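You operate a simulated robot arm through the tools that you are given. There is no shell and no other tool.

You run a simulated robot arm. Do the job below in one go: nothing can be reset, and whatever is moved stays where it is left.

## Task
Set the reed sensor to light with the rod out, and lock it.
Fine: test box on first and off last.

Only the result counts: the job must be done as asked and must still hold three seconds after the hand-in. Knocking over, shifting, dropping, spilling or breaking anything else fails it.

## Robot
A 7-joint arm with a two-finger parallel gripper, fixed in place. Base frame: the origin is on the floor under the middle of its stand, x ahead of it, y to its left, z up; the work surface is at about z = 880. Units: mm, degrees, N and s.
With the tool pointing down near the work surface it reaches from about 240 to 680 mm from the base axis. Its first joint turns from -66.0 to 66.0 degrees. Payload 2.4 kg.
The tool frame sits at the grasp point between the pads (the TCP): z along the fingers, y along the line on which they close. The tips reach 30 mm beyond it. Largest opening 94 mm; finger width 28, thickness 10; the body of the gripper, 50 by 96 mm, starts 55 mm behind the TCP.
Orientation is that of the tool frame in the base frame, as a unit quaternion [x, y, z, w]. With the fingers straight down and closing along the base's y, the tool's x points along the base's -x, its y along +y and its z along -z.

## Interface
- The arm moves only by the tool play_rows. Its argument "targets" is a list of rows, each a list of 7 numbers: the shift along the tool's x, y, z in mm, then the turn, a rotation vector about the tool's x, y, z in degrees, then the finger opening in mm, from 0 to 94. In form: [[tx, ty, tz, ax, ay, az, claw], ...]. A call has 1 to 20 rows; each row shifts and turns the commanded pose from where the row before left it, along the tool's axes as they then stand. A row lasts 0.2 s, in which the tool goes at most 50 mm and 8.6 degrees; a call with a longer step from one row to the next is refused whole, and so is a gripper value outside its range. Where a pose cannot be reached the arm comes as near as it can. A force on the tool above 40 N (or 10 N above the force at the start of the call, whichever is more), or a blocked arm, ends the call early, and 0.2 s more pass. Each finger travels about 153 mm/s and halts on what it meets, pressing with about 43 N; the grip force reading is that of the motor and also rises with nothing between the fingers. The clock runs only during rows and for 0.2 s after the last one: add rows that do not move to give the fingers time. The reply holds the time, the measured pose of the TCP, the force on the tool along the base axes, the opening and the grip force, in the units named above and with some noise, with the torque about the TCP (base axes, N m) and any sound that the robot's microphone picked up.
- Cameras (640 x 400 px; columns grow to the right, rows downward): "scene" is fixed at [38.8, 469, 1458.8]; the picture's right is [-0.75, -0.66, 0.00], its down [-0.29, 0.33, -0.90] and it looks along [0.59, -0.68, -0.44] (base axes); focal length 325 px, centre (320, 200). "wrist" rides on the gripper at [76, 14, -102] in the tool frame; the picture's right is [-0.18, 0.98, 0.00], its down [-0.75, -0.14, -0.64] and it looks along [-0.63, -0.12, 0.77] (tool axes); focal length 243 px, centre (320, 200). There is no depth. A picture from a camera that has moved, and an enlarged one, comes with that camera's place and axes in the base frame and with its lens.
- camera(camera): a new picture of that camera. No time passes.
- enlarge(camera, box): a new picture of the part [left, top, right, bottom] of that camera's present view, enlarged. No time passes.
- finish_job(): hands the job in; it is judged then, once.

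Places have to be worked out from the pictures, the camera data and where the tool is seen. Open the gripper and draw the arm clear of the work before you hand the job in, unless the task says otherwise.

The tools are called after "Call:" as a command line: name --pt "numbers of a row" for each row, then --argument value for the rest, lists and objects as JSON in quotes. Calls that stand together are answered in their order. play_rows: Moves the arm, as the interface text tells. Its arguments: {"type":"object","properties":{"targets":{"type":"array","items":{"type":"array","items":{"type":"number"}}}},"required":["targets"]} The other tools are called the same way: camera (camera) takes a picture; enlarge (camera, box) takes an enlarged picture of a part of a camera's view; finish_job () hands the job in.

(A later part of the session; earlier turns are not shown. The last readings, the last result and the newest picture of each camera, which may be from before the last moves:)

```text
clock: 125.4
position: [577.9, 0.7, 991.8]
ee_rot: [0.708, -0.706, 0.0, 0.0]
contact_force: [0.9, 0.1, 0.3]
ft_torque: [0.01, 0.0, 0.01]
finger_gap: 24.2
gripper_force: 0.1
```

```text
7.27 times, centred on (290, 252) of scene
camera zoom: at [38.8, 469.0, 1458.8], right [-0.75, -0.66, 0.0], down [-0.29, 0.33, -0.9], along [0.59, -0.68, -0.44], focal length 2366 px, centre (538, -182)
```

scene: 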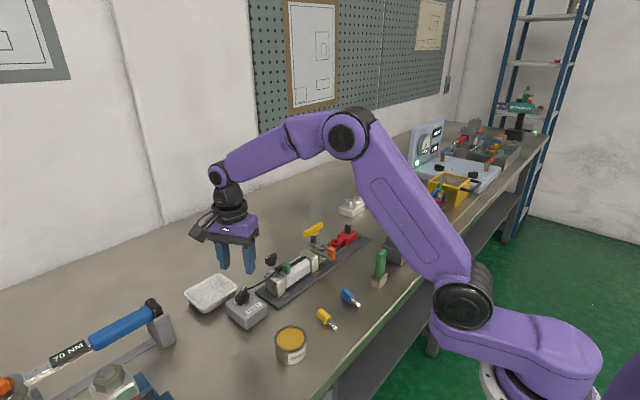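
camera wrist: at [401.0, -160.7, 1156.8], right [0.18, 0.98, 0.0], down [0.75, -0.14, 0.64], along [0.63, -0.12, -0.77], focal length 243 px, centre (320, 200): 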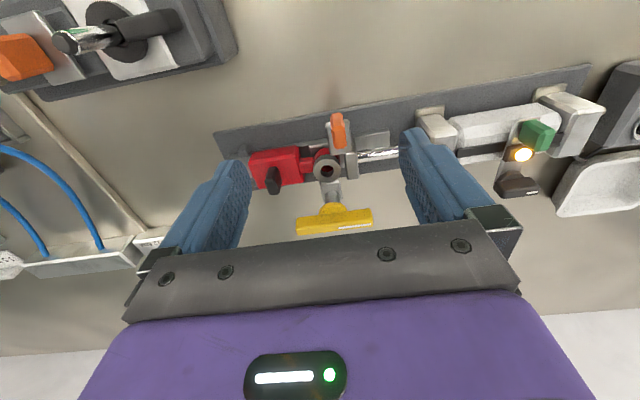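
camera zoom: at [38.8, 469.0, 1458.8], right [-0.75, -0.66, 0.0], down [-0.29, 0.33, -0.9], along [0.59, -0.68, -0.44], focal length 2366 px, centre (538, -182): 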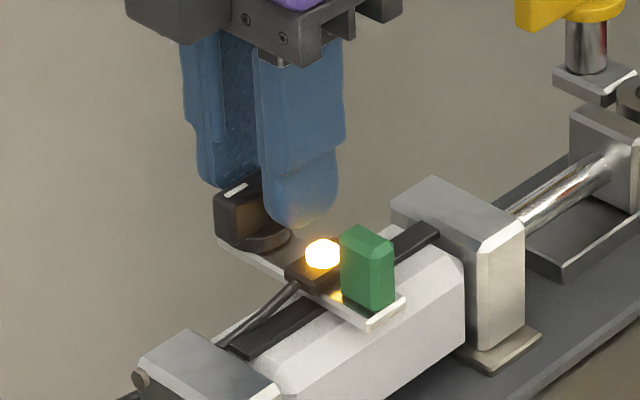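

The bar sits about 1.6 mm toward +x of the tool axis. I'll shift, then close gently on it, keeping an eye on the lamp.

Call:
play_rows --pt "0 -1.6 0 0 0 0 22" --pt "0 0 0 0 0 0 18" --pt "0 0 0 0 0 0 14" --pt "0 0 0 0 0 0 11" --pt "0 0 0 0 0 0 9" --pt "0 0 0 0 0 0 9"

Call:
enlarge --camera "scene" --box '[255, 225, 325, 280]'

Call:
enlarge --camera "wrist" --box '[220, 80, 420, 230]'

```text
clock: 126.8
position: [581.1, -0.6, 993.9]
ee_rot: [0.708, -0.706, 0.001, -0.001]
contact_force: [4.9, -0.1, -1.1]
ft_torque: [0.04, -0.14, -0.02]
finger_gap: 11.2
gripper_force: 44.9
```

```text
7.27 times, centred on (290, 252) of scene
camera zoom: at [39.0, 469.0, 1458.7], right [-0.75, -0.66, 0.0], down [-0.29, 0.33, -0.9], along [0.59, -0.68, -0.44], focal length 2366 px, centre (538, -182)
```

zoom: 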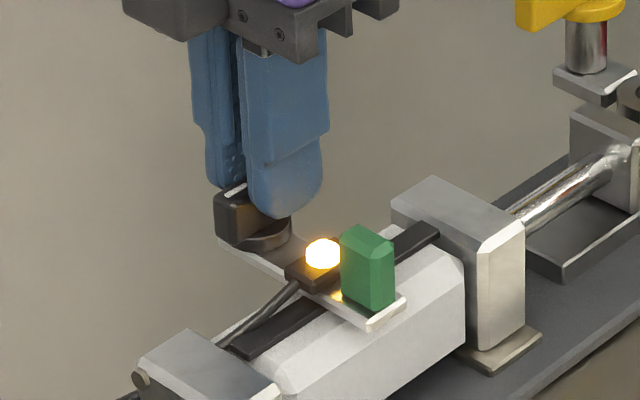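

```text
2.67 times, centred on (320, 155) of wrist
camera zoom: at [566.6, -75.3, 1095.2], right [-0.98, 0.18, 0.0], down [0.14, 0.75, 0.64], along [0.12, 0.63, -0.77], focal length 647 px, centre (320, 320)
```

zoom: 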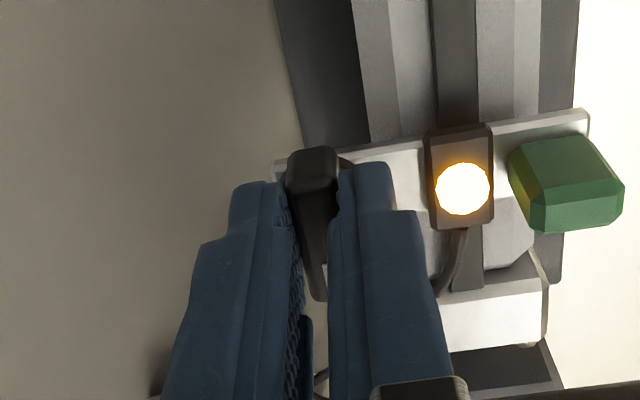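

The knob is gripped at 11.2 mm and the lamp is still lit. I'll turn it clockwise a few degrees and read the torque.

Call:
play_rows --pt "0 0 0 0 0 4 9" --pt "0 0 0 0 0 4 9" --pt "0 0 0 0 0 0 9"

Call:
enlarge --camera "scene" --box '[255, 225, 325, 280]'

```text
clock: 127.6
position: [580.3, -0.0, 991.8]
ee_rot: [-0.657, 0.754, 0.0, 0.001]
contact_force: [4.4, 0.4, 5.0]
ft_torque: [-0.13, -0.05, 0.02]
finger_gap: 11.3
gripper_force: 45.1
```

```text
7.27 times, centred on (290, 252) of scene
camera zoom: at [38.8, 469.0, 1458.7], right [-0.75, -0.66, 0.0], down [-0.29, 0.33, -0.9], along [0.59, -0.68, -0.44], focal length 2366 px, centre (538, -182)
```

zoom: 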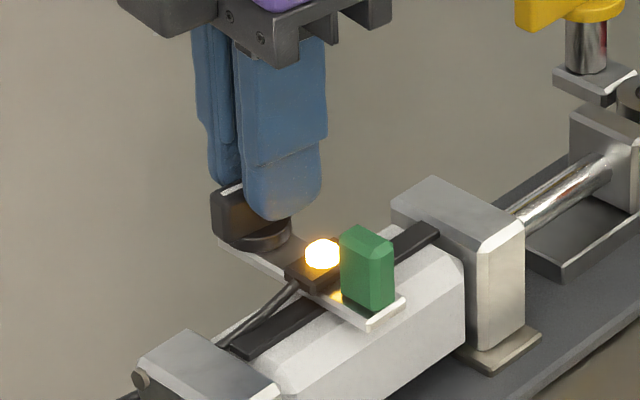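

The knob turns freely clockwise with no torque yet, and the lamp stays lit. I'll continue in 6° steps to its stop.

Call:
play_rows --pt "0 0 0 0 0 6 9" --pt "0 0 0 0 0 6 9" --pt "0 0 0 0 0 6 9" --pt "0 0 0 0 0 0 9"

Call:
enlarge --camera "scene" --box '[255, 225, 325, 280]'

```text
clock: 128.6
position: [579.0, -0.1, 992.2]
ee_rot: [-0.53, 0.848, 0.001, -0.001]
contact_force: [-9.4, -0.4, 18.6]
ft_torque: [0.47, 0.0, 0.05]
finger_gap: 11.4
gripper_force: 44.8
```

```text
7.27 times, centred on (290, 252) of scene
camera zoom: at [38.1, 469.0, 1458.8], right [-0.75, -0.66, 0.0], down [-0.29, 0.33, -0.9], along [0.59, -0.68, -0.44], focal length 2366 px, centre (538, -182)
```

zoom: 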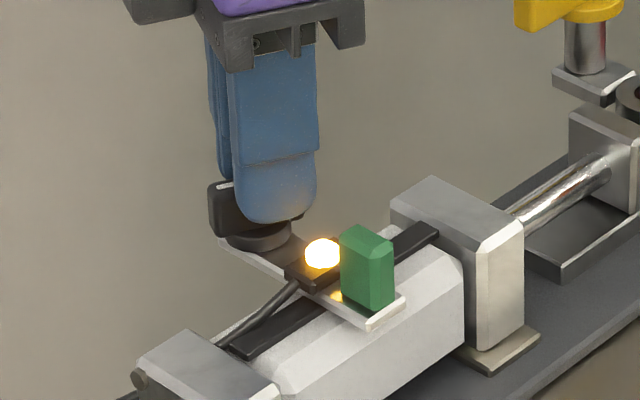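

At +64° there's still no z torque and the lamp is lit. I'll trim the position to lower the side and vertical loads and continue.

Call:
play_rows --pt "0.1 0.3 -0.3 0 0 6 9" --pt "0 0 0 0 0 6 9" --pt "0 0 0 0 0 6 9" --pt "0 0 0 0 0 0 9"

Call:
enlarge --camera "scene" --box '[255, 225, 325, 280]'

```text
clock: 129.6
position: [576.9, -0.3, 994.5]
ee_rot: [-0.391, 0.92, 0.001, -0.002]
contact_force: [-18.1, -0.8, 10.8]
ft_torque: [0.65, -0.18, 0.06]
finger_gap: 11.3
gripper_force: 45.0
```

```text
7.27 times, centred on (290, 252) of scene
camera zoom: at [38.0, 469.0, 1458.8], right [-0.75, -0.66, 0.0], down [-0.29, 0.33, -0.9], along [0.59, -0.68, -0.44], focal length 2366 px, centre (538, -182)
```

zoom: 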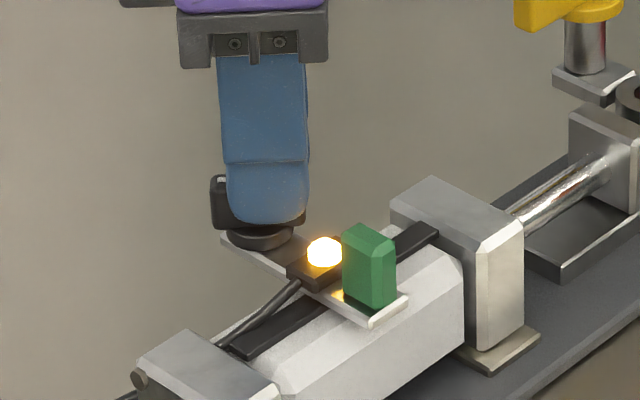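

At +46°, still turning with near-zero z torque and the lamp lit. I'll relieve the -18 N in x and continue.

Call:
play_rows --pt "0.4 0.4 0 0 0 4 9" --pt "0 0 0 0 0 6 9" --pt "0 0 0 0 0 6 9" --pt "0 0 0 0 0 0 9"

Call:
enlarge --camera "scene" --box '[255, 225, 325, 280]'

```text
clock: 130.6
position: [576.5, 0.3, 991.9]
ee_rot: [-0.259, 0.966, 0.0, -0.002]
contact_force: [-23.0, 1.1, 7.6]
ft_torque: [0.44, -0.22, 0.06]
finger_gap: 11.2
gripper_force: 44.8
```

```text
7.27 times, centred on (290, 252) of scene
camera zoom: at [38.0, 469.0, 1458.8], right [-0.75, -0.66, 0.0], down [-0.29, 0.33, -0.9], along [0.59, -0.68, -0.44], focal length 2366 px, centre (538, -182)
```

zoom: 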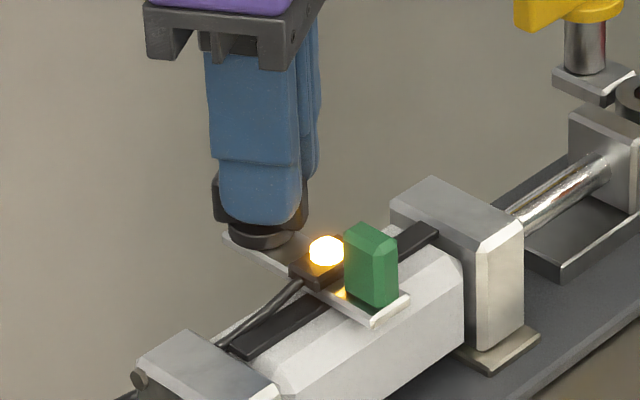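

The lamp is still lit at +30°, but the carriage has crept roughly 1–1.5 mm toward -y because the grip is slightly off the knob axis. I'll shift the hand back +1.2 mm in y, relieve x, and check.

Call:
play_rows --pt "-0.1 0.65 0 0 0 0 9" --pt "-0.1 0.65 0 0 0 0 9" --pt "0 0 0 0 0 0 9"

Call:
enlarge --camera "scene" --box '[255, 225, 325, 280]'

```text
clock: 131.4
position: [577.3, 1.4, 992.4]
ee_rot: [-0.26, 0.966, 0.0, -0.002]
contact_force: [-12.1, -1.2, -0.6]
ft_torque: [-0.64, 1.23, 0.04]
finger_gap: 11.3
gripper_force: 44.9
```

```text
7.27 times, centred on (290, 252) of scene
camera zoom: at [38.5, 469.0, 1458.8], right [-0.75, -0.66, 0.0], down [-0.29, 0.33, -0.9], along [0.59, -0.68, -0.44], focal length 2366 px, centre (538, -182)
```

zoom: 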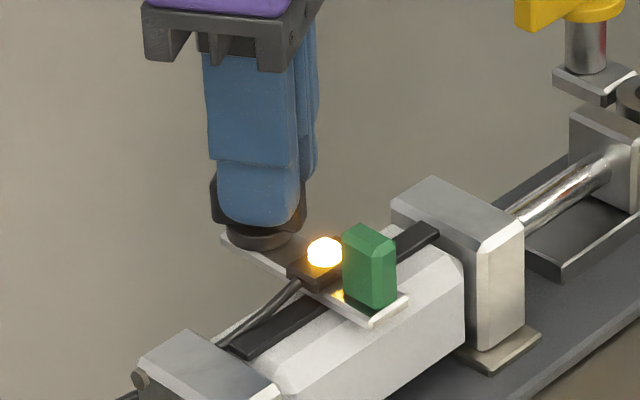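

That brought the carriage back toward its original spot with the lamp lit, and the carriage is still movable. I'll continue clockwise with a small +y compensation per step.

Call:
play_rows --pt "0.05 0.5 0 0 0 6 9" --pt "0.05 0.5 0 0 0 6 9" --pt "0.1 0.4 0 0 0 6 9" --pt "0 0 0 0 0 0 9"

Call:
enlarge --camera "scene" --box '[255, 225, 325, 280]'

```text
clock: 132.4
position: [576.7, 2.9, 992.5]
ee_rot: [-0.105, 0.994, 0.0, -0.001]
contact_force: [-10.9, -0.2, -1.7]
ft_torque: [-0.17, 1.05, 0.02]
finger_gap: 11.3
gripper_force: 44.9
```

```text
7.27 times, centred on (290, 252) of scene
camera zoom: at [38.5, 469.0, 1458.8], right [-0.75, -0.66, 0.0], down [-0.29, 0.33, -0.9], along [0.59, -0.68, -0.44], focal length 2366 px, centre (538, -182)
```

zoom: 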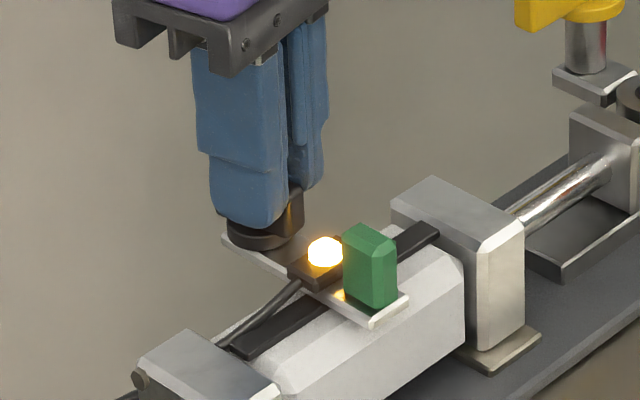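

Total turn is 78° with no stop yet and the lamp lit. Continuing clockwise with compensation.

Call:
play_rows --pt "0.1 0.5 0 0 0 6 9" --pt "0.1 0.5 0 0 0 6 9" --pt "0 0 0 0 0 0 9"

Call:
enlarge --camera "scene" --box '[255, 225, 325, 280]'

```text
clock: 133.2
position: [577.0, 3.5, 992.8]
ee_rot: [0.0, 1.0, 0.001, -0.001]
contact_force: [-9.6, -0.7, -1.0]
ft_torque: [-0.04, 0.85, -0.03]
finger_gap: 11.3
gripper_force: 44.7
```

```text
7.27 times, centred on (290, 252) of scene
camera zoom: at [38.5, 469.0, 1458.8], right [-0.75, -0.66, 0.0], down [-0.29, 0.33, -0.9], along [0.59, -0.68, -0.44], focal length 2366 px, centre (538, -182)
```

zoom: 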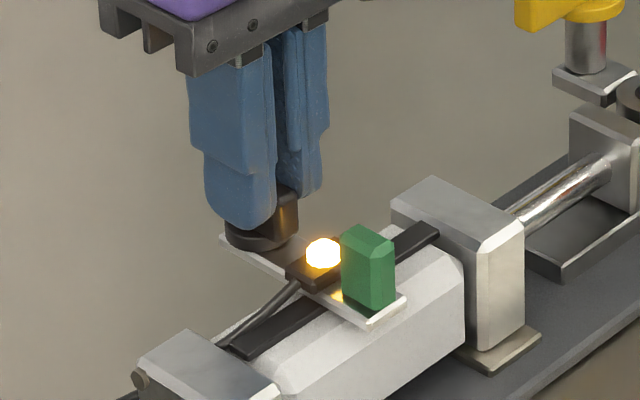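

Turned 90° now; the carriage is back at its centred spot and the lamp is lit. I'll continue to look for the stop.

Call:
play_rows --pt "0.1 0 0 0 0 5 9" --pt "0 0 0 0 0 5 9" --pt "0 0 0 0 0 0 9"

Call:
enlarge --camera "scene" --box '[255, 225, 325, 280]'

```text
clock: 134.0
position: [576.4, 4.4, 992.6]
ee_rot: [0.087, 0.996, 0.0, 0.001]
contact_force: [-6.8, 0.5, -2.3]
ft_torque: [0.04, 0.14, 1.39]
finger_gap: 14.2
gripper_force: 44.8
```

```text
7.27 times, centred on (290, 252) of scene
camera zoom: at [38.6, 469.0, 1458.8], right [-0.75, -0.66, 0.0], down [-0.29, 0.33, -0.9], along [0.59, -0.68, -0.44], focal length 2366 px, centre (538, -182)
```

zoom: 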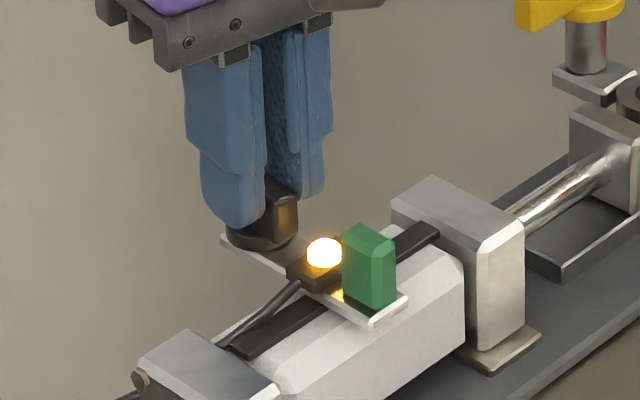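

There's a stop at about 90° (1.39 N·m), so the knob has gone from its free end to the other end, and the lamp is lit. I'll rotate back just enough to unwedge, then nudge +0.6 mm in y to feel whether the carriage is now locked.

Call:
play_rows --pt "0 0 0 0 0 -5 9" --pt "0 0 0 0 0 0 9"

Call:
play_rows --pt "0 0.3 0 0 0 0 9" --pt "0 0.3 0 0 0 0 9" --pt "0 0 0 0 0 0 9"

Call:
enlarge --camera "scene" --box '[255, 225, 325, 280]'

```text
clock: 134.6
position: [577.4, 3.4, 992.9]
ee_rot: [0.042, 0.999, 0.0, 0.001]
contact_force: [-1.0, 0.3, -4.7]
ft_torque: [0.01, -0.01, 1.13]
finger_gap: 11.9
gripper_force: 44.6
```

```text
clock: 135.4
position: [578.1, 4.6, 992.5]
ee_rot: [0.043, 0.999, 0.001, 0.0]
contact_force: [-3.6, -0.9, -5.3]
ft_torque: [-0.03, -0.38, 1.26]
finger_gap: 11.8
gripper_force: 45.3
```

```text
7.27 times, centred on (290, 252) of scene
camera zoom: at [38.7, 469.0, 1458.8], right [-0.75, -0.66, 0.0], down [-0.29, 0.33, -0.9], along [0.59, -0.68, -0.44], focal length 2366 px, centre (538, -182)
```

zoom: 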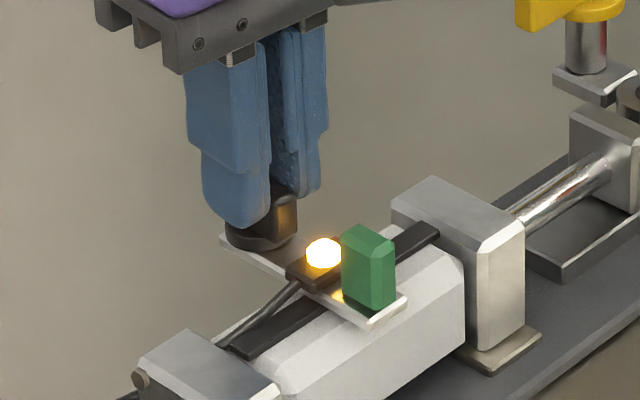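

The carriage followed the 0.6 mm nudge with under 1 N, so this end may not be the locked end. I'll confirm with a slightly larger nudge of 1 mm back.

Call:
play_rows --pt "0 -0.5 0 0 0 0 9" --pt "0 -0.5 0 0 0 0 9" --pt "0 -0.5 0 0 0 0 9" --pt "0 0 0 0 0 0 9"

Call:
enlarge --camera "scene" --box '[255, 225, 325, 280]'

```text
clock: 136.4
position: [578.6, 3.2, 993.2]
ee_rot: [0.042, 0.999, 0.0, 0.0]
contact_force: [4.5, 2.1, -12.8]
ft_torque: [0.02, -0.17, 1.24]
finger_gap: 11.8
gripper_force: 44.9
```

```text
7.27 times, centred on (290, 252) of scene
camera zoom: at [39.1, 469.1, 1458.7], right [-0.75, -0.66, 0.0], down [-0.29, 0.33, -0.9], along [0.59, -0.68, -0.44], focal length 2366 px, centre (538, -182)
```

zoom: 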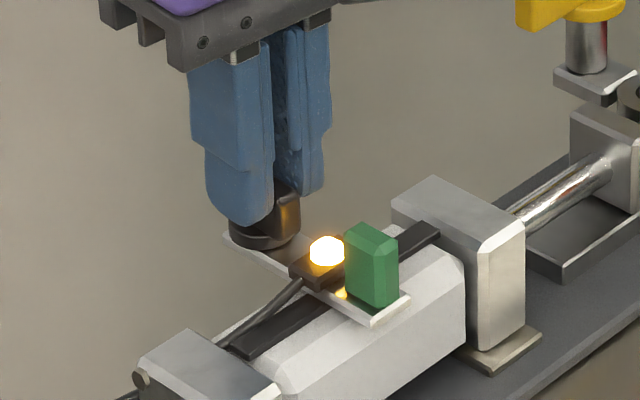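

The carriage moved with the hand at only about 2 N, so the clockwise end is not locked and the lock must be the other way. I'll regrip closer to the knob axis (about 2.5 mm toward +x), then turn counter-clockwise back to the starting angle and beyond.

Call:
play_rows --pt "0 0 0 0 0 -3 9" --pt "0 0 0 0 0 0 16" --pt "0 0 0 0 0 0 20" --pt "-2.5 0 0 0 0 0 20" --pt "0 0 0 0 0 0 14" --pt "0 0 0 0 0 0 9" --pt "0 0 0 0 0 0 9"

Call:
enlarge --camera "scene" --box '[255, 225, 325, 280]'

Call:
enlarge --camera "wrist" --box '[220, 80, 420, 230]'

```text
clock: 138.0
position: [580.3, 2.3, 993.0]
ee_rot: [0.016, 1.0, 0.0, -0.001]
contact_force: [0.6, 3.0, 0.1]
ft_torque: [0.11, -0.05, 0.05]
finger_gap: 11.4
gripper_force: 44.8
```

```text
7.27 times, centred on (290, 252) of scene
camera zoom: at [38.8, 469.1, 1458.7], right [-0.75, -0.66, 0.0], down [-0.29, 0.33, -0.9], along [0.59, -0.68, -0.44], focal length 2366 px, centre (538, -182)
```

zoom: 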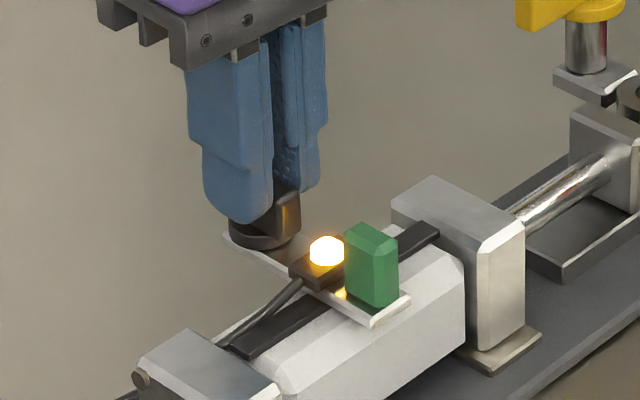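

```text
2.67 times, centred on (320, 155) of wrist
camera zoom: at [503.8, 20.1, 1095.4], right [0.22, 0.98, 0.0], down [0.75, -0.17, 0.64], along [0.63, -0.14, -0.77], focal length 647 px, centre (320, 320)
```

zoom: 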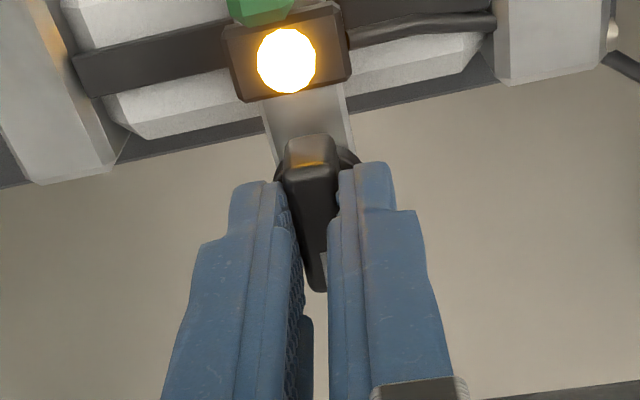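

The regrip is centred with small forces. Now I'll turn counter-clockwise toward the original angle in steps.

Call:
play_rows --pt "0 0 0 0 0 -6 9" --pt "0 0 0 0 0 -6 9" --pt "0 0 0 0 0 -6 9" --pt "0 0 0 0 0 -6 9" --pt "0 0 0 0 0 0 9"

Call:
enlarge --camera "scene" --box '[255, 225, 325, 280]'

```text
clock: 139.2
position: [579.4, 2.1, 992.0]
ee_rot: [-0.194, 0.981, 0.001, 0.0]
contact_force: [-4.6, 1.8, -1.0]
ft_torque: [0.36, -0.73, 0.04]
finger_gap: 11.2
gripper_force: 44.3
```

```text
7.27 times, centred on (290, 252) of scene
camera zoom: at [38.6, 469.0, 1458.7], right [-0.75, -0.66, 0.0], down [-0.29, 0.33, -0.9], along [0.59, -0.68, -0.44], focal length 2366 px, centre (538, -182)
```

zoom: 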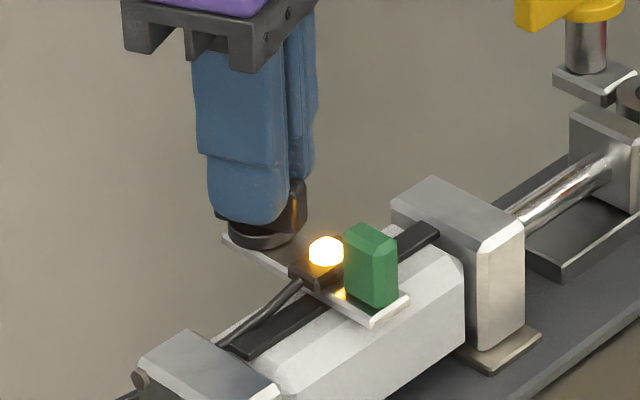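

Low side loads this time, and the lamp is lit. Continuing counter-clockwise to the starting angle.

Call:
play_rows --pt "0 0 0 0 0 -6 9" --pt "0 0 0 0 0 -6 9" --pt "0 0 0 0 0 -6 9" --pt "0 0 0 0 0 -6 9" --pt "0 0 0 0 0 -6 9" --pt "0 0 0 0 0 0 9"

Call:
play_rows --pt "0 0 0 0 0 -6 9" --pt "0 0 0 0 0 -6 9" --pt "0 0 0 0 0 -6 9" --pt "0 0 0 0 0 -6 9" --pt "0 0 0 0 0 -6 9" --pt "0 0 0 0 0 0 9"

Call:
enlarge --camera "scene" --box '[255, 225, 325, 280]'

```text
clock: 140.6
position: [579.7, 2.5, 992.3]
ee_rot: [-0.44, 0.898, 0.0, 0.001]
contact_force: [11.7, 0.1, -8.4]
ft_torque: [-0.29, -0.06, 0.0]
finger_gap: 11.3
gripper_force: 44.6
```

```text
clock: 142.0
position: [580.2, 2.7, 992.9]
ee_rot: [-0.658, 0.753, -0.002, 0.001]
contact_force: [13.1, -0.9, -0.7]
ft_torque: [0.22, -0.31, 0.0]
finger_gap: 11.2
gripper_force: 44.6
```

```text
7.27 times, centred on (290, 252) of scene
camera zoom: at [39.2, 469.0, 1458.7], right [-0.75, -0.66, 0.0], down [-0.29, 0.33, -0.9], along [0.59, -0.68, -0.44], focal length 2366 px, centre (538, -182)
```

zoom: 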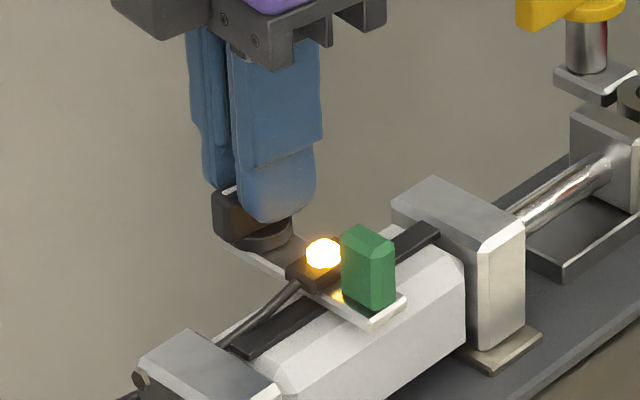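

Back at about 82° and the lamp is lit. I'll go past the original angle in 4° steps, watching for a stop.

Call:
play_rows --pt "0 -0.25 0 0 0 -4 9" --pt "0 0 0 0 0 -4 9" --pt "0 0 0 0 0 -4 9" --pt "0 0 0 0 0 0 9"

```text
clock: 143.0
position: [581.0, 3.0, 993.4]
ee_rot: [0.731, -0.683, 0.001, -0.001]
contact_force: [16.7, -1.4, 3.2]
ft_torque: [0.16, -0.18, -1.2]
finger_gap: 11.3
gripper_force: 44.5
```

There's a stop right at the original angle (-1.2 N·m), so the knob swings only between here and 90° clockwise. I'll compare the sliding resistance at this end: nudge y by 1 mm and read the force.

Call:
play_rows --pt "0 0 0 0 0 3 9" --pt "0 0 0 0 0 0 9"

Call:
play_rows --pt "0.5 0 0 0 0 0 9" --pt "0.5 0 0 0 0 0 9" --pt "0 0 0 0 0 0 9"

Call:
enlarge --camera "scene" --box '[255, 225, 325, 280]'

Call:
play_rows --pt "-0.5 0 0 0 0 0 9" --pt "-0.5 0 0 0 0 0 9" --pt "0 0 0 0 0 0 9"

Call:
enlarge --camera "scene" --box '[255, 225, 325, 280]'

```text
clock: 143.6
position: [581.2, 3.1, 992.5]
ee_rot: [0.714, -0.7, 0.002, -0.003]
contact_force: [17.7, 0.4, 5.0]
ft_torque: [0.18, -0.38, -0.06]
finger_gap: 11.1
gripper_force: 44.9
```

```text
clock: 144.4
position: [580.4, 0.9, 992.9]
ee_rot: [0.714, -0.7, 0.001, -0.002]
contact_force: [15.5, -0.2, 8.2]
ft_torque: [-0.09, -0.38, -0.05]
finger_gap: 11.5
gripper_force: 45.1
```

```text
7.27 times, centred on (290, 252) of scene
camera zoom: at [39.1, 469.0, 1458.7], right [-0.75, -0.66, 0.0], down [-0.29, 0.33, -0.9], along [0.59, -0.68, -0.44], focal length 2366 px, centre (538, -182)
```

zoom: 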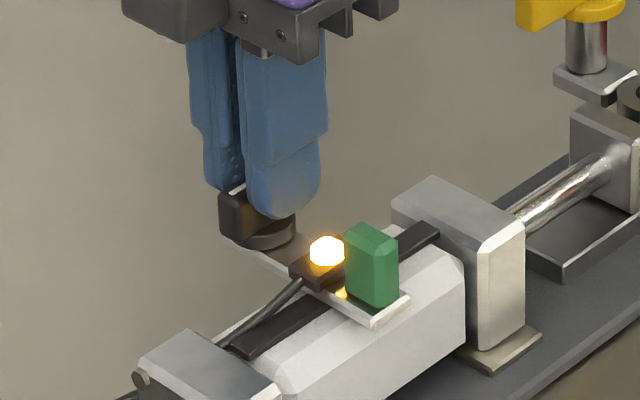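

```text
clock: 145.2
position: [580.5, 1.1, 992.6]
ee_rot: [0.714, -0.7, 0.002, -0.002]
contact_force: [15.6, -0.9, 12.2]
ft_torque: [-0.16, -0.37, -0.01]
finger_gap: 11.1
gripper_force: 44.8
```

```text
7.27 times, centred on (290, 252) of scene
camera zoom: at [39.0, 469.0, 1458.8], right [-0.75, -0.66, 0.0], down [-0.29, 0.33, -0.9], along [0.59, -0.68, -0.44], focal length 2366 px, centre (538, -182)
```

zoom: 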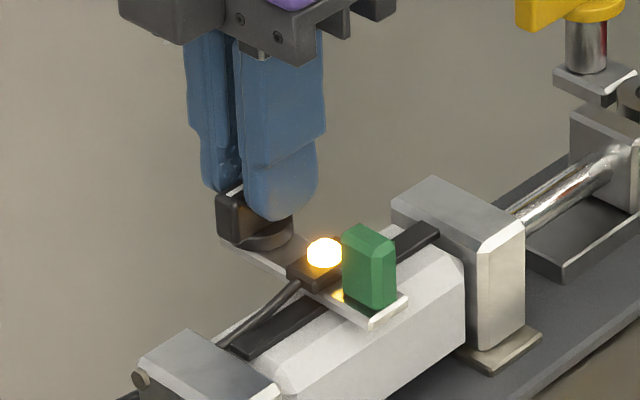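

Here too the carriage slides freely at under 1 N, while at the clockwise end I saw 2–3 N. The clockwise end must be the tightening direction, so I'll release the side load, recentre +1 mm, turn it fully clockwise again, and then test the lock on the tab with the knob released.

Call:
play_rows --pt "0 0 0 0 0 0 14" --pt "0 0 0 0 0 0 16" --pt "0 0 0 0 0 0 9" --pt "0 0 0 0 0 0 9" --pt "-0.5 0 0 0 0 0 9" --pt "-0.5 0 0 0 0 0 9" --pt "0 0 0 0 0 0 9"

Call:
play_rows --pt "0 0 0 0 0 6 9" --pt "0 0 0 0 0 6 9" --pt "0 0 0 0 0 6 9" --pt "0 0 0 0 0 6 9" --pt "0 0 0 0 0 6 9" --pt "0 0 0 0 0 0 9"

Call:
enlarge --camera "scene" --box '[255, 225, 325, 280]'

```text
clock: 146.8
position: [580.9, 3.9, 992.1]
ee_rot: [0.714, -0.7, 0.0, 0.001]
contact_force: [9.4, -0.3, -0.5]
ft_torque: [-0.11, -0.24, -0.05]
finger_gap: 14.3
gripper_force: 4.4
```

```text
clock: 148.2
position: [579.5, 3.5, 993.4]
ee_rot: [-0.507, 0.862, 0.0, 0.0]
contact_force: [0.8, -0.4, 4.7]
ft_torque: [0.01, -0.04, -0.02]
finger_gap: 11.2
gripper_force: 45.0
```

```text
7.27 times, centred on (290, 252) of scene
camera zoom: at [38.7, 469.0, 1458.8], right [-0.75, -0.66, 0.0], down [-0.29, 0.33, -0.9], along [0.59, -0.68, -0.44], focal length 2366 px, centre (538, -182)
```

zoom: 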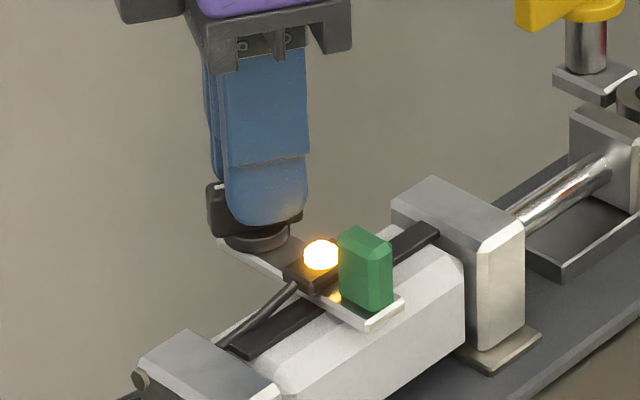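

The loads are small now, and the sensor sits essentially at the window centre. Continuing clockwise to the stop.

Call:
play_rows --pt "0 0 0 0 0 6 9" --pt "0 0 0 0 0 6 9" --pt "0 0 0 0 0 6 9" --pt "0 0 0 0 0 6 9" --pt "0 0 0 0 0 6 9" --pt "0 0 0 0 0 0 9"

Call:
play_rows --pt "0 0 0 0 0 6 9" --pt "0 0 0 0 0 6 9" --pt "0 0 0 0 0 6 9" --pt "0 0 0 0 0 6 9" --pt "0 0 0 0 0 6 9" --pt "0 0 0 0 0 0 9"

Call:
enlarge --camera "scene" --box '[255, 225, 325, 280]'

```text
clock: 149.6
position: [579.8, 3.7, 992.1]
ee_rot: [-0.267, 0.964, 0.0, 0.0]
contact_force: [-12.2, 1.0, 11.5]
ft_torque: [0.35, -0.21, 0.03]
finger_gap: 11.4
gripper_force: 45.1
```

```text
clock: 151.0
position: [578.6, 4.0, 993.4]
ee_rot: [-0.009, 1.0, 0.0, -0.001]
contact_force: [-15.5, 0.0, 13.8]
ft_torque: [0.01, 0.02, -0.01]
finger_gap: 11.3
gripper_force: 45.0
```

```text
7.27 times, centred on (290, 252) of scene
camera zoom: at [38.0, 469.0, 1458.8], right [-0.75, -0.66, 0.0], down [-0.29, 0.33, -0.9], along [0.59, -0.68, -0.44], focal length 2366 px, centre (538, -182)
```

zoom: 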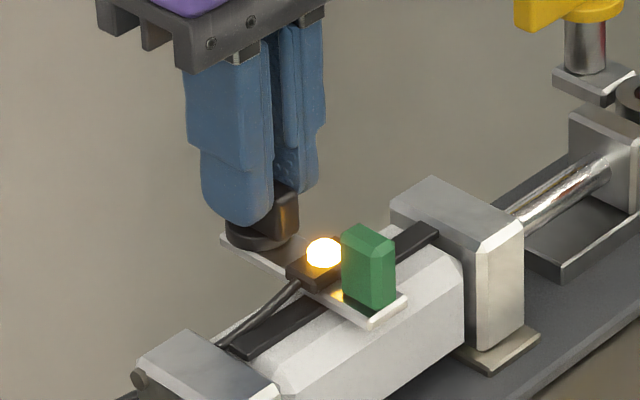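

At +1° now, lamp lit. I'll press the last few degrees into the stop to tighten it.

Call:
play_rows --pt "0.2 0 0 0 0 3 9" --pt "0 0 0 0 0 3 9" --pt "0 0 0 0 0 2 9" --pt "0 0 0 0 0 0 9"

Call:
enlarge --camera "scene" --box '[255, 225, 325, 280]'

```text
clock: 152.0
position: [579.2, 4.4, 991.3]
ee_rot: [0.06, 0.998, -0.001, 0.0]
contact_force: [-11.6, 1.8, 14.1]
ft_torque: [0.09, 0.4, 1.41]
finger_gap: 12.7
gripper_force: 45.0
```

```text
7.27 times, centred on (290, 252) of scene
camera zoom: at [38.2, 469.1, 1458.7], right [-0.75, -0.66, 0.0], down [-0.29, 0.33, -0.9], along [0.59, -0.68, -0.44], focal length 2366 px, centre (538, -182)
```

zoom: 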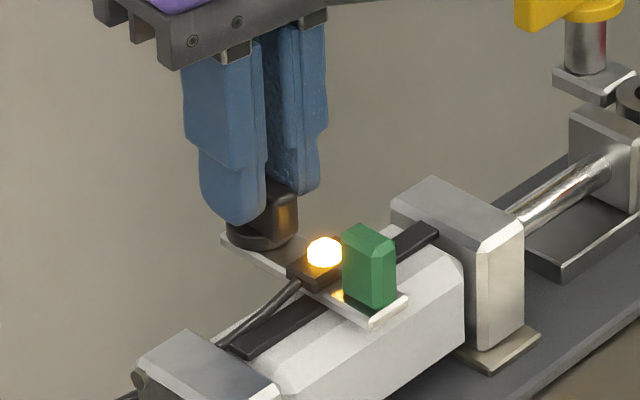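

It's tight at the stop (1.41 N·m) with the lamp lit. I'll open straight off, lift, and look at the knob.

Call:
play_rows --pt "0 0 0 0 0 0 18" --pt "0 0 0 0 0 0 26" --pt "0 0 -12 0 0 0 30" --pt "0 0 -25 0 0 0 30" --pt "0 0 -25 0 0 0 30" --pt "0 0 0 0 0 0 30"

Call:
enlarge --camera "scene" --box '[255, 225, 325, 280]'

Call:
enlarge --camera "wrist" --box '[220, 60, 420, 210]'

```text
clock: 153.4
position: [579.6, 3.5, 1054.3]
ee_rot: [0.061, 0.998, 0.0, -0.001]
contact_force: [-1.0, 0.4, -0.2]
ft_torque: [0.01, 0.02, 0.06]
finger_gap: 30.0
gripper_force: 0.0
```

```text
7.27 times, centred on (290, 252) of scene
camera zoom: at [38.8, 469.0, 1458.8], right [-0.75, -0.66, 0.0], down [-0.29, 0.33, -0.9], along [0.59, -0.68, -0.44], focal length 2366 px, centre (538, -182)
```

zoom: 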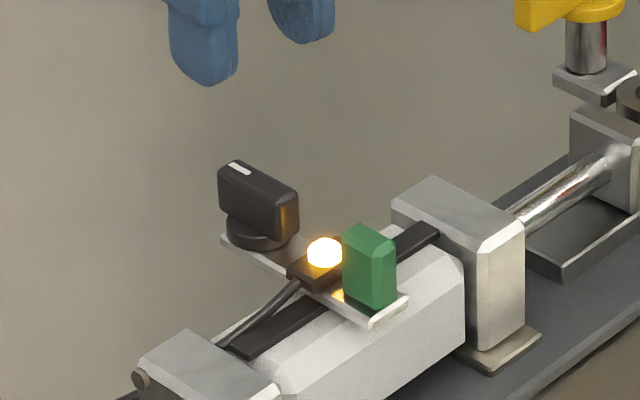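

```text
2.67 times, centred on (320, 135) of wrist
camera zoom: at [504.8, 27.3, 1156.6], right [0.3, 0.95, 0.0], down [0.73, -0.23, 0.64], along [0.61, -0.19, -0.77], focal length 647 px, centre (320, 373)
```

zoom: 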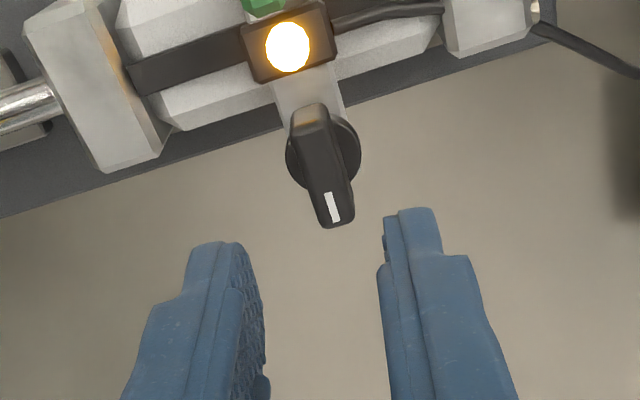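

The knob now lies across (mark toward +x) and the lamp is lit. I'll do a soft test on the green tab: cage it and push with the compliant finger only 2–3 N to see if the carriage now resists.

Call:
play_rows --pt "0 0 0 0 0 -6.9 34" --pt "33 0 0 0 0 0 34" --pt "34 -0.4 0 0 0 0 34" --pt "0 0 20 0 0 0 34" --pt "0 0 25 0 0 0 34" --pt "0 0 25 0 0 0 34" --pt "0 0 0 0 0 0 34"

Call:
enlarge --camera "wrist" --box '[220, 80, 420, 230]'

```text
clock: 155.0
position: [512.5, 3.7, 983.3]
ee_rot: [0.0, 1.0, 0.0, 0.0]
contact_force: [0.0, -0.2, 0.8]
ft_torque: [0.03, -0.01, -0.01]
finger_gap: 34.0
gripper_force: 0.1
```

```text
2.67 times, centred on (320, 155) of wrist
camera zoom: at [436.4, 18.5, 1086.1], right [0.18, 0.98, 0.0], down [0.75, -0.14, 0.64], along [0.63, -0.12, -0.77], focal length 647 px, centre (320, 320)
```

zoom: 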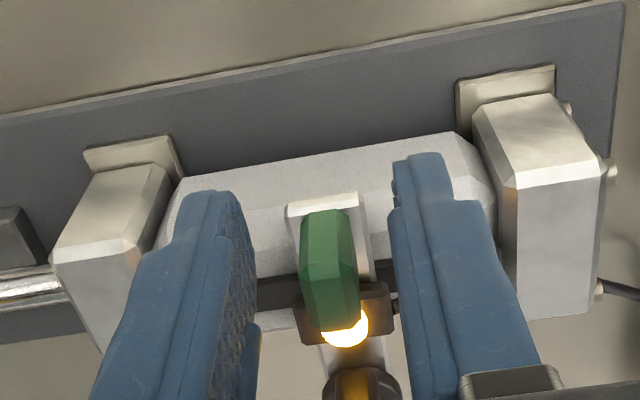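

The tab is centred on the tool. I'll narrow to 14 mm and push toward +y with about 2 mm of finger compliance.

Call:
play_rows --pt "0 0 0 0 0 0 22" --pt "0 0 0 0 0 0 14" --pt "0 0 0 0 0 0 14" --pt "0 1 0 0 0 0 14" --pt "0 1 0 0 0 0 14" --pt "0 1 0 0 0 0 14" --pt "0 0 0 0 0 0 14"

Call:
enlarge --camera "scene" --box '[255, 225, 325, 280]'

```text
clock: 156.6
position: [512.5, 7.3, 983.3]
ee_rot: [0.0, 1.0, -0.001, 0.0]
contact_force: [0.0, -2.1, 0.6]
ft_torque: [-0.05, 0.01, -0.02]
finger_gap: 15.1
gripper_force: 1.0
```

```text
7.27 times, centred on (290, 252) of scene
camera zoom: at [38.8, 469.0, 1458.8], right [-0.75, -0.66, 0.0], down [-0.29, 0.33, -0.9], along [0.59, -0.68, -0.44], focal length 2366 px, centre (538, -182)
```

zoom: 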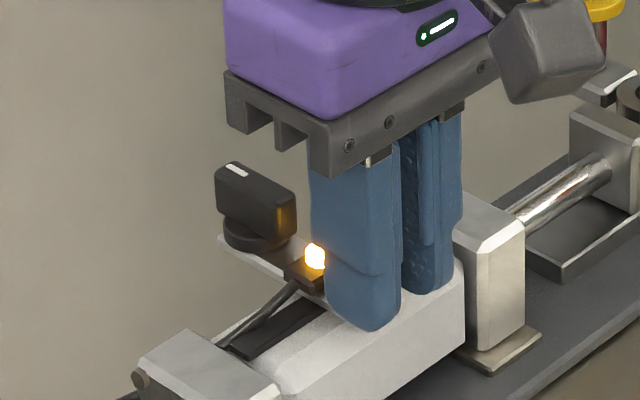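

The resistance is now about 2 N rather than 0.5 N, but the carriage seems to have crept. I'll push 2 mm more to see whether it holds or keeps sliding.

Call:
play_rows --pt "0 1 0 0 0 0 14" --pt "0 1 0 0 0 0 14" --pt "0 0 0 0 0 0 14" --pt "0 0 0 0 0 0 14"

Call:
enlarge --camera "scene" --box '[255, 225, 325, 280]'

```text
clock: 157.6
position: [511.8, 7.4, 984.1]
ee_rot: [0.0, 1.0, 0.0, 0.0]
contact_force: [-0.5, -6.1, -1.2]
ft_torque: [-0.11, 0.09, -0.07]
finger_gap: 17.0
gripper_force: 3.2
```

```text
7.27 times, centred on (290, 252) of scene
camera zoom: at [38.8, 468.9, 1458.8], right [-0.75, -0.66, 0.0], down [-0.29, 0.33, -0.9], along [0.59, -0.68, -0.44], focal length 2366 px, centre (538, -182)
```

zoom: 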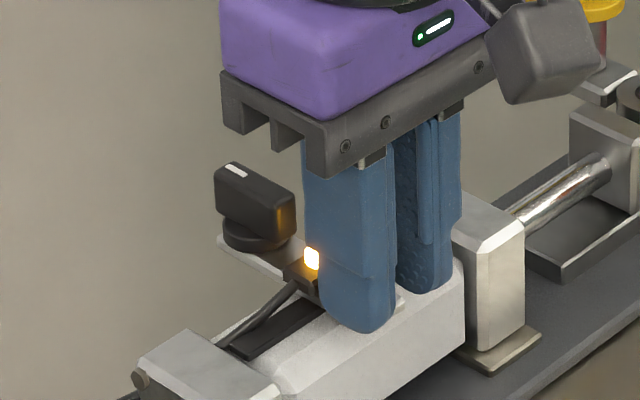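

It now resists 6 N and the knob position in the picture didn't change from the previous frame, so the carriage is holding. I'll release the push and open, then check where the carriage settles.

Call:
play_rows --pt "0 -2.5 0 0 0 0 18" --pt "0 -1.5 0 0 0 0 26" --pt "0 0 0 0 0 0 34" --pt "0 0 -20 0 0 0 34" --pt "0 0 -30 0 0 0 34" --pt "0 0 -30 0 0 0 34" --pt "0 0 0 0 0 0 34"

Call:
enlarge --camera "scene" --box '[255, 225, 325, 280]'

```text
clock: 159.2
position: [514.4, 4.4, 1062.2]
ee_rot: [0.0, 1.0, 0.001, 0.0]
contact_force: [0.4, -0.1, 0.4]
ft_torque: [-0.02, 0.03, -0.01]
finger_gap: 34.0
gripper_force: 0.1
```

```text
7.27 times, centred on (290, 252) of scene
camera zoom: at [38.8, 469.0, 1458.8], right [-0.75, -0.66, 0.0], down [-0.29, 0.33, -0.9], along [0.59, -0.68, -0.44], focal length 2366 px, centre (538, -182)
```

zoom: 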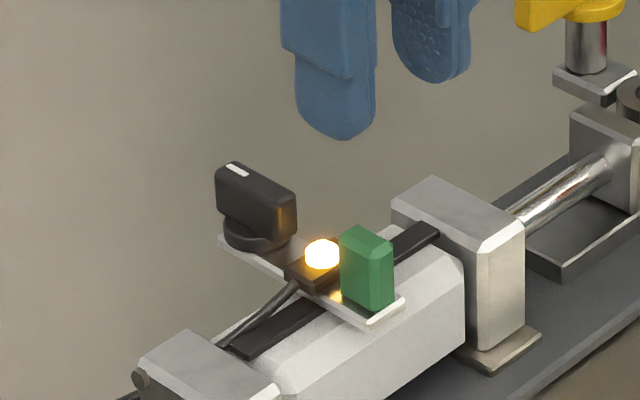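

The carriage settled right by the window centre, the lamp is lit, and it resists pushing, so the sensor is set and locked. Now I'll go back to the test box knob, aligned at -60°, to switch it off last.

Call:
play_rows --pt "-7.8 30 0 0 0 0 40" --pt "-7.8 30 0 0 0 0 40" --pt "-7.8 30 0 0 0 0 40" --pt "-7.8 30 0 0 0 0 40" --pt "-7.8 30 0 0 0 0 40" --pt "0 0 0 0 0 7.5 40" --pt "0 0 0 0 0 7.5 40" --pt "0 0 0 0 0 7.5 40" --pt "0 0 0 0 0 7.5 40" --pt "0 0 0 0 0 7.5 40" --pt "0 0 0 0 0 7.5 40" --pt "0 0 0 0 0 7.5 40" --pt "0 0 0 0 0 7.5 40" --pt "0 0 25 0 0 0 40" --pt "0 0 25 0 0 0 40" --pt "0 0 20 0 0 0 40" --pt "0 0 0 0 0 0 40"

Call:
enlarge --camera "wrist" --box '[220, 60, 420, 210]'

Call:
enlarge --camera "scene" --box '[225, 240, 315, 320]'

```text
clock: 162.8
position: [550.4, 153.6, 993.4]
ee_rot: [0.5, 0.866, 0.0, 0.0]
contact_force: [0.4, 0.6, 0.3]
ft_torque: [0.02, 0.0, -0.01]
finger_gap: 40.2
gripper_force: 0.0
```

```text
2.67 times, centred on (320, 135) of wrist
camera zoom: at [525.5, 228.0, 1096.6], right [0.94, 0.33, 0.0], down [0.25, -0.72, 0.64], along [0.21, -0.61, -0.77], focal length 647 px, centre (320, 373)
```

zoom: 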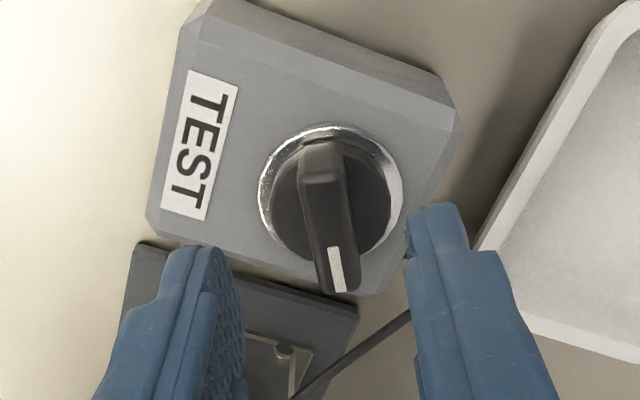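

```text
5.00 times, centred on (270, 280) of scene
camera zoom: at [38.8, 469.0, 1458.8], right [-0.75, -0.66, 0.0], down [-0.29, 0.33, -0.9], along [0.59, -0.68, -0.44], focal length 1627 px, centre (570, -200)
```

zoom: 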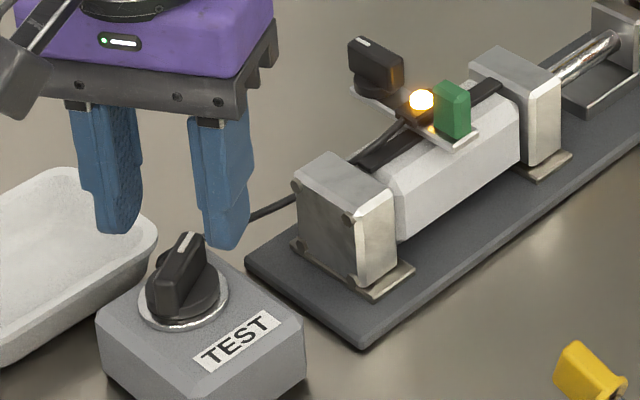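

The knob centre is about 2.5 mm along tool y from the tool axis. I'll correct, lower around the bar and close.

Call:
play_rows --pt "0 2.4 8 0 0 0 36" --pt "0 0 10 0 0 0 34" --pt "0 0 7 0 0 0 30" --pt "0 0 0 0 0 0 22" --pt "0 0 0 0 0 0 16" --pt "0 0 0 0 0 0 12" --pt "0 0 0 0 0 0 9" --pt "0 0 0 0 0 0 9"

Call:
enlarge --camera "scene" --box '[225, 240, 315, 320]'

```text
clock: 164.6
position: [553.4, 156.6, 968.7]
ee_rot: [0.501, 0.866, 0.0, 0.0]
contact_force: [-2.9, -0.3, -0.4]
ft_torque: [-0.06, 0.05, 0.0]
finger_gap: 11.9
gripper_force: 45.2
```

```text
5.00 times, centred on (270, 280) of scene
camera zoom: at [38.7, 469.0, 1458.8], right [-0.75, -0.66, 0.0], down [-0.29, 0.33, -0.9], along [0.59, -0.68, -0.44], focal length 1627 px, centre (570, -200)
```

zoom: 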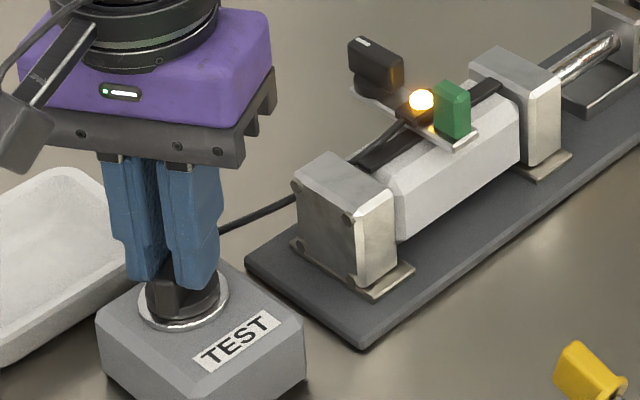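

The knob is held and aligned, with the lamp still lit. I'll turn it counter-clockwise back to the off position in stages.

Call:
play_rows --pt "0 0 0 0 0 -6 9" --pt "0 0 0 0 0 -6 9" --pt "0 0 0 0 0 -6 9" --pt "0 0 0 0 0 0 9"

Call:
enlarge --camera "scene" --box '[225, 240, 315, 320]'

```text
clock: 165.6
position: [552.9, 154.9, 968.7]
ee_rot: [0.357, 0.934, -0.001, -0.001]
contact_force: [-17.1, -5.7, -2.8]
ft_torque: [-1.04, -0.62, -0.06]
finger_gap: 12.1
gripper_force: 45.0
```

```text
5.00 times, centred on (270, 280) of scene
camera zoom: at [38.3, 468.9, 1458.8], right [-0.75, -0.66, 0.0], down [-0.29, 0.33, -0.9], along [0.59, -0.68, -0.44], focal length 1627 px, centre (570, -200)
```

zoom: 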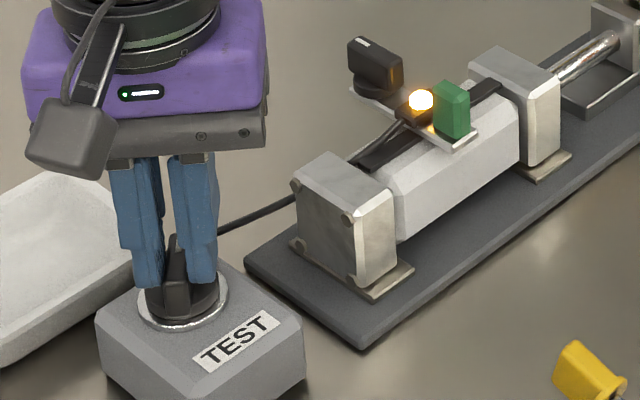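

The lamp is still lit at -42°. I'll relieve the x load and continue counter-clockwise.

Call:
play_rows --pt "0.25 -0.5 0 0 0 -6 9" --pt "0.1 -0.2 0 0 0 -6 9" --pt "0.1 -0.2 0 0 0 -6 9" --pt "0 0 0 0 0 0 9"

Call:
enlarge --camera "scene" --box '[225, 240, 315, 320]'

```text
clock: 166.6
position: [551.3, 154.4, 969.8]
ee_rot: [0.207, 0.978, 0.0, -0.002]
contact_force: [-15.4, -4.9, -9.9]
ft_torque: [-0.37, -0.18, -0.05]
finger_gap: 11.6
gripper_force: 45.0
```

```text
5.00 times, centred on (270, 280) of scene
camera zoom: at [38.5, 468.9, 1458.8], right [-0.75, -0.66, 0.0], down [-0.29, 0.33, -0.9], along [0.59, -0.68, -0.44], focal length 1627 px, centre (570, -200)
```

zoom: 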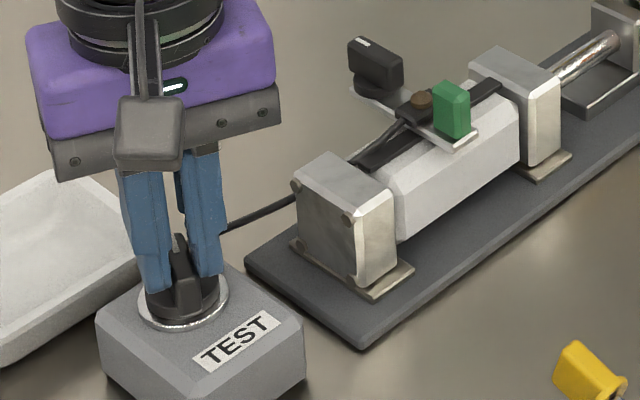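

The lamp went out, so the box is switched off past mid-travel. I'll finish turning to the off stop at about 0°.

Call:
play_rows --pt "0.3 -0.25 0 0 0 -6 9" --pt "0.1 -0.2 0 0 0 -6 9" --pt "0.1 -0.2 0 0 0 -6 9" --pt "0 -0.2 0 0 0 -4 9" --pt "0 0 0 0 0 0 9"

Call:
enlarge --camera "scene" --box '[225, 240, 315, 320]'

```text
clock: 167.8
position: [551.9, 152.6, 969.2]
ee_rot: [0.018, 1.0, -0.001, -0.002]
contact_force: [-11.8, -12.7, -9.0]
ft_torque: [-0.32, 0.4, -0.01]
finger_gap: 12.1
gripper_force: 45.3
```

```text
5.00 times, centred on (270, 280) of scene
camera zoom: at [38.6, 468.7, 1458.9], right [-0.75, -0.66, 0.0], down [-0.29, 0.33, -0.9], along [0.59, -0.68, -0.44], focal length 1627 px, centre (570, -200)
```

zoom: 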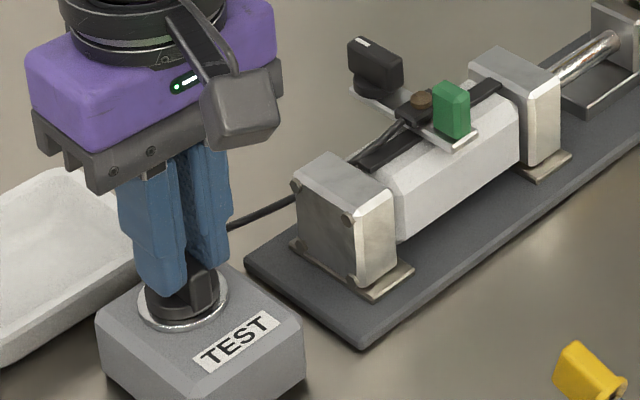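

At -2°, essentially the original off angle. I'll add 3° to seat it at the stop, then check the torque.

Call:
play_rows --pt "0.2 -0.3 0 0 0 -3 9" --pt "0 0 0 0 0 0 9"

```text
clock: 168.4
position: [551.4, 153.0, 968.6]
ee_rot: [-0.007, 1.0, -0.001, -0.002]
contact_force: [-10.0, -15.7, -6.2]
ft_torque: [-0.2, 0.66, -0.84]
finger_gap: 12.0
gripper_force: 44.9
```

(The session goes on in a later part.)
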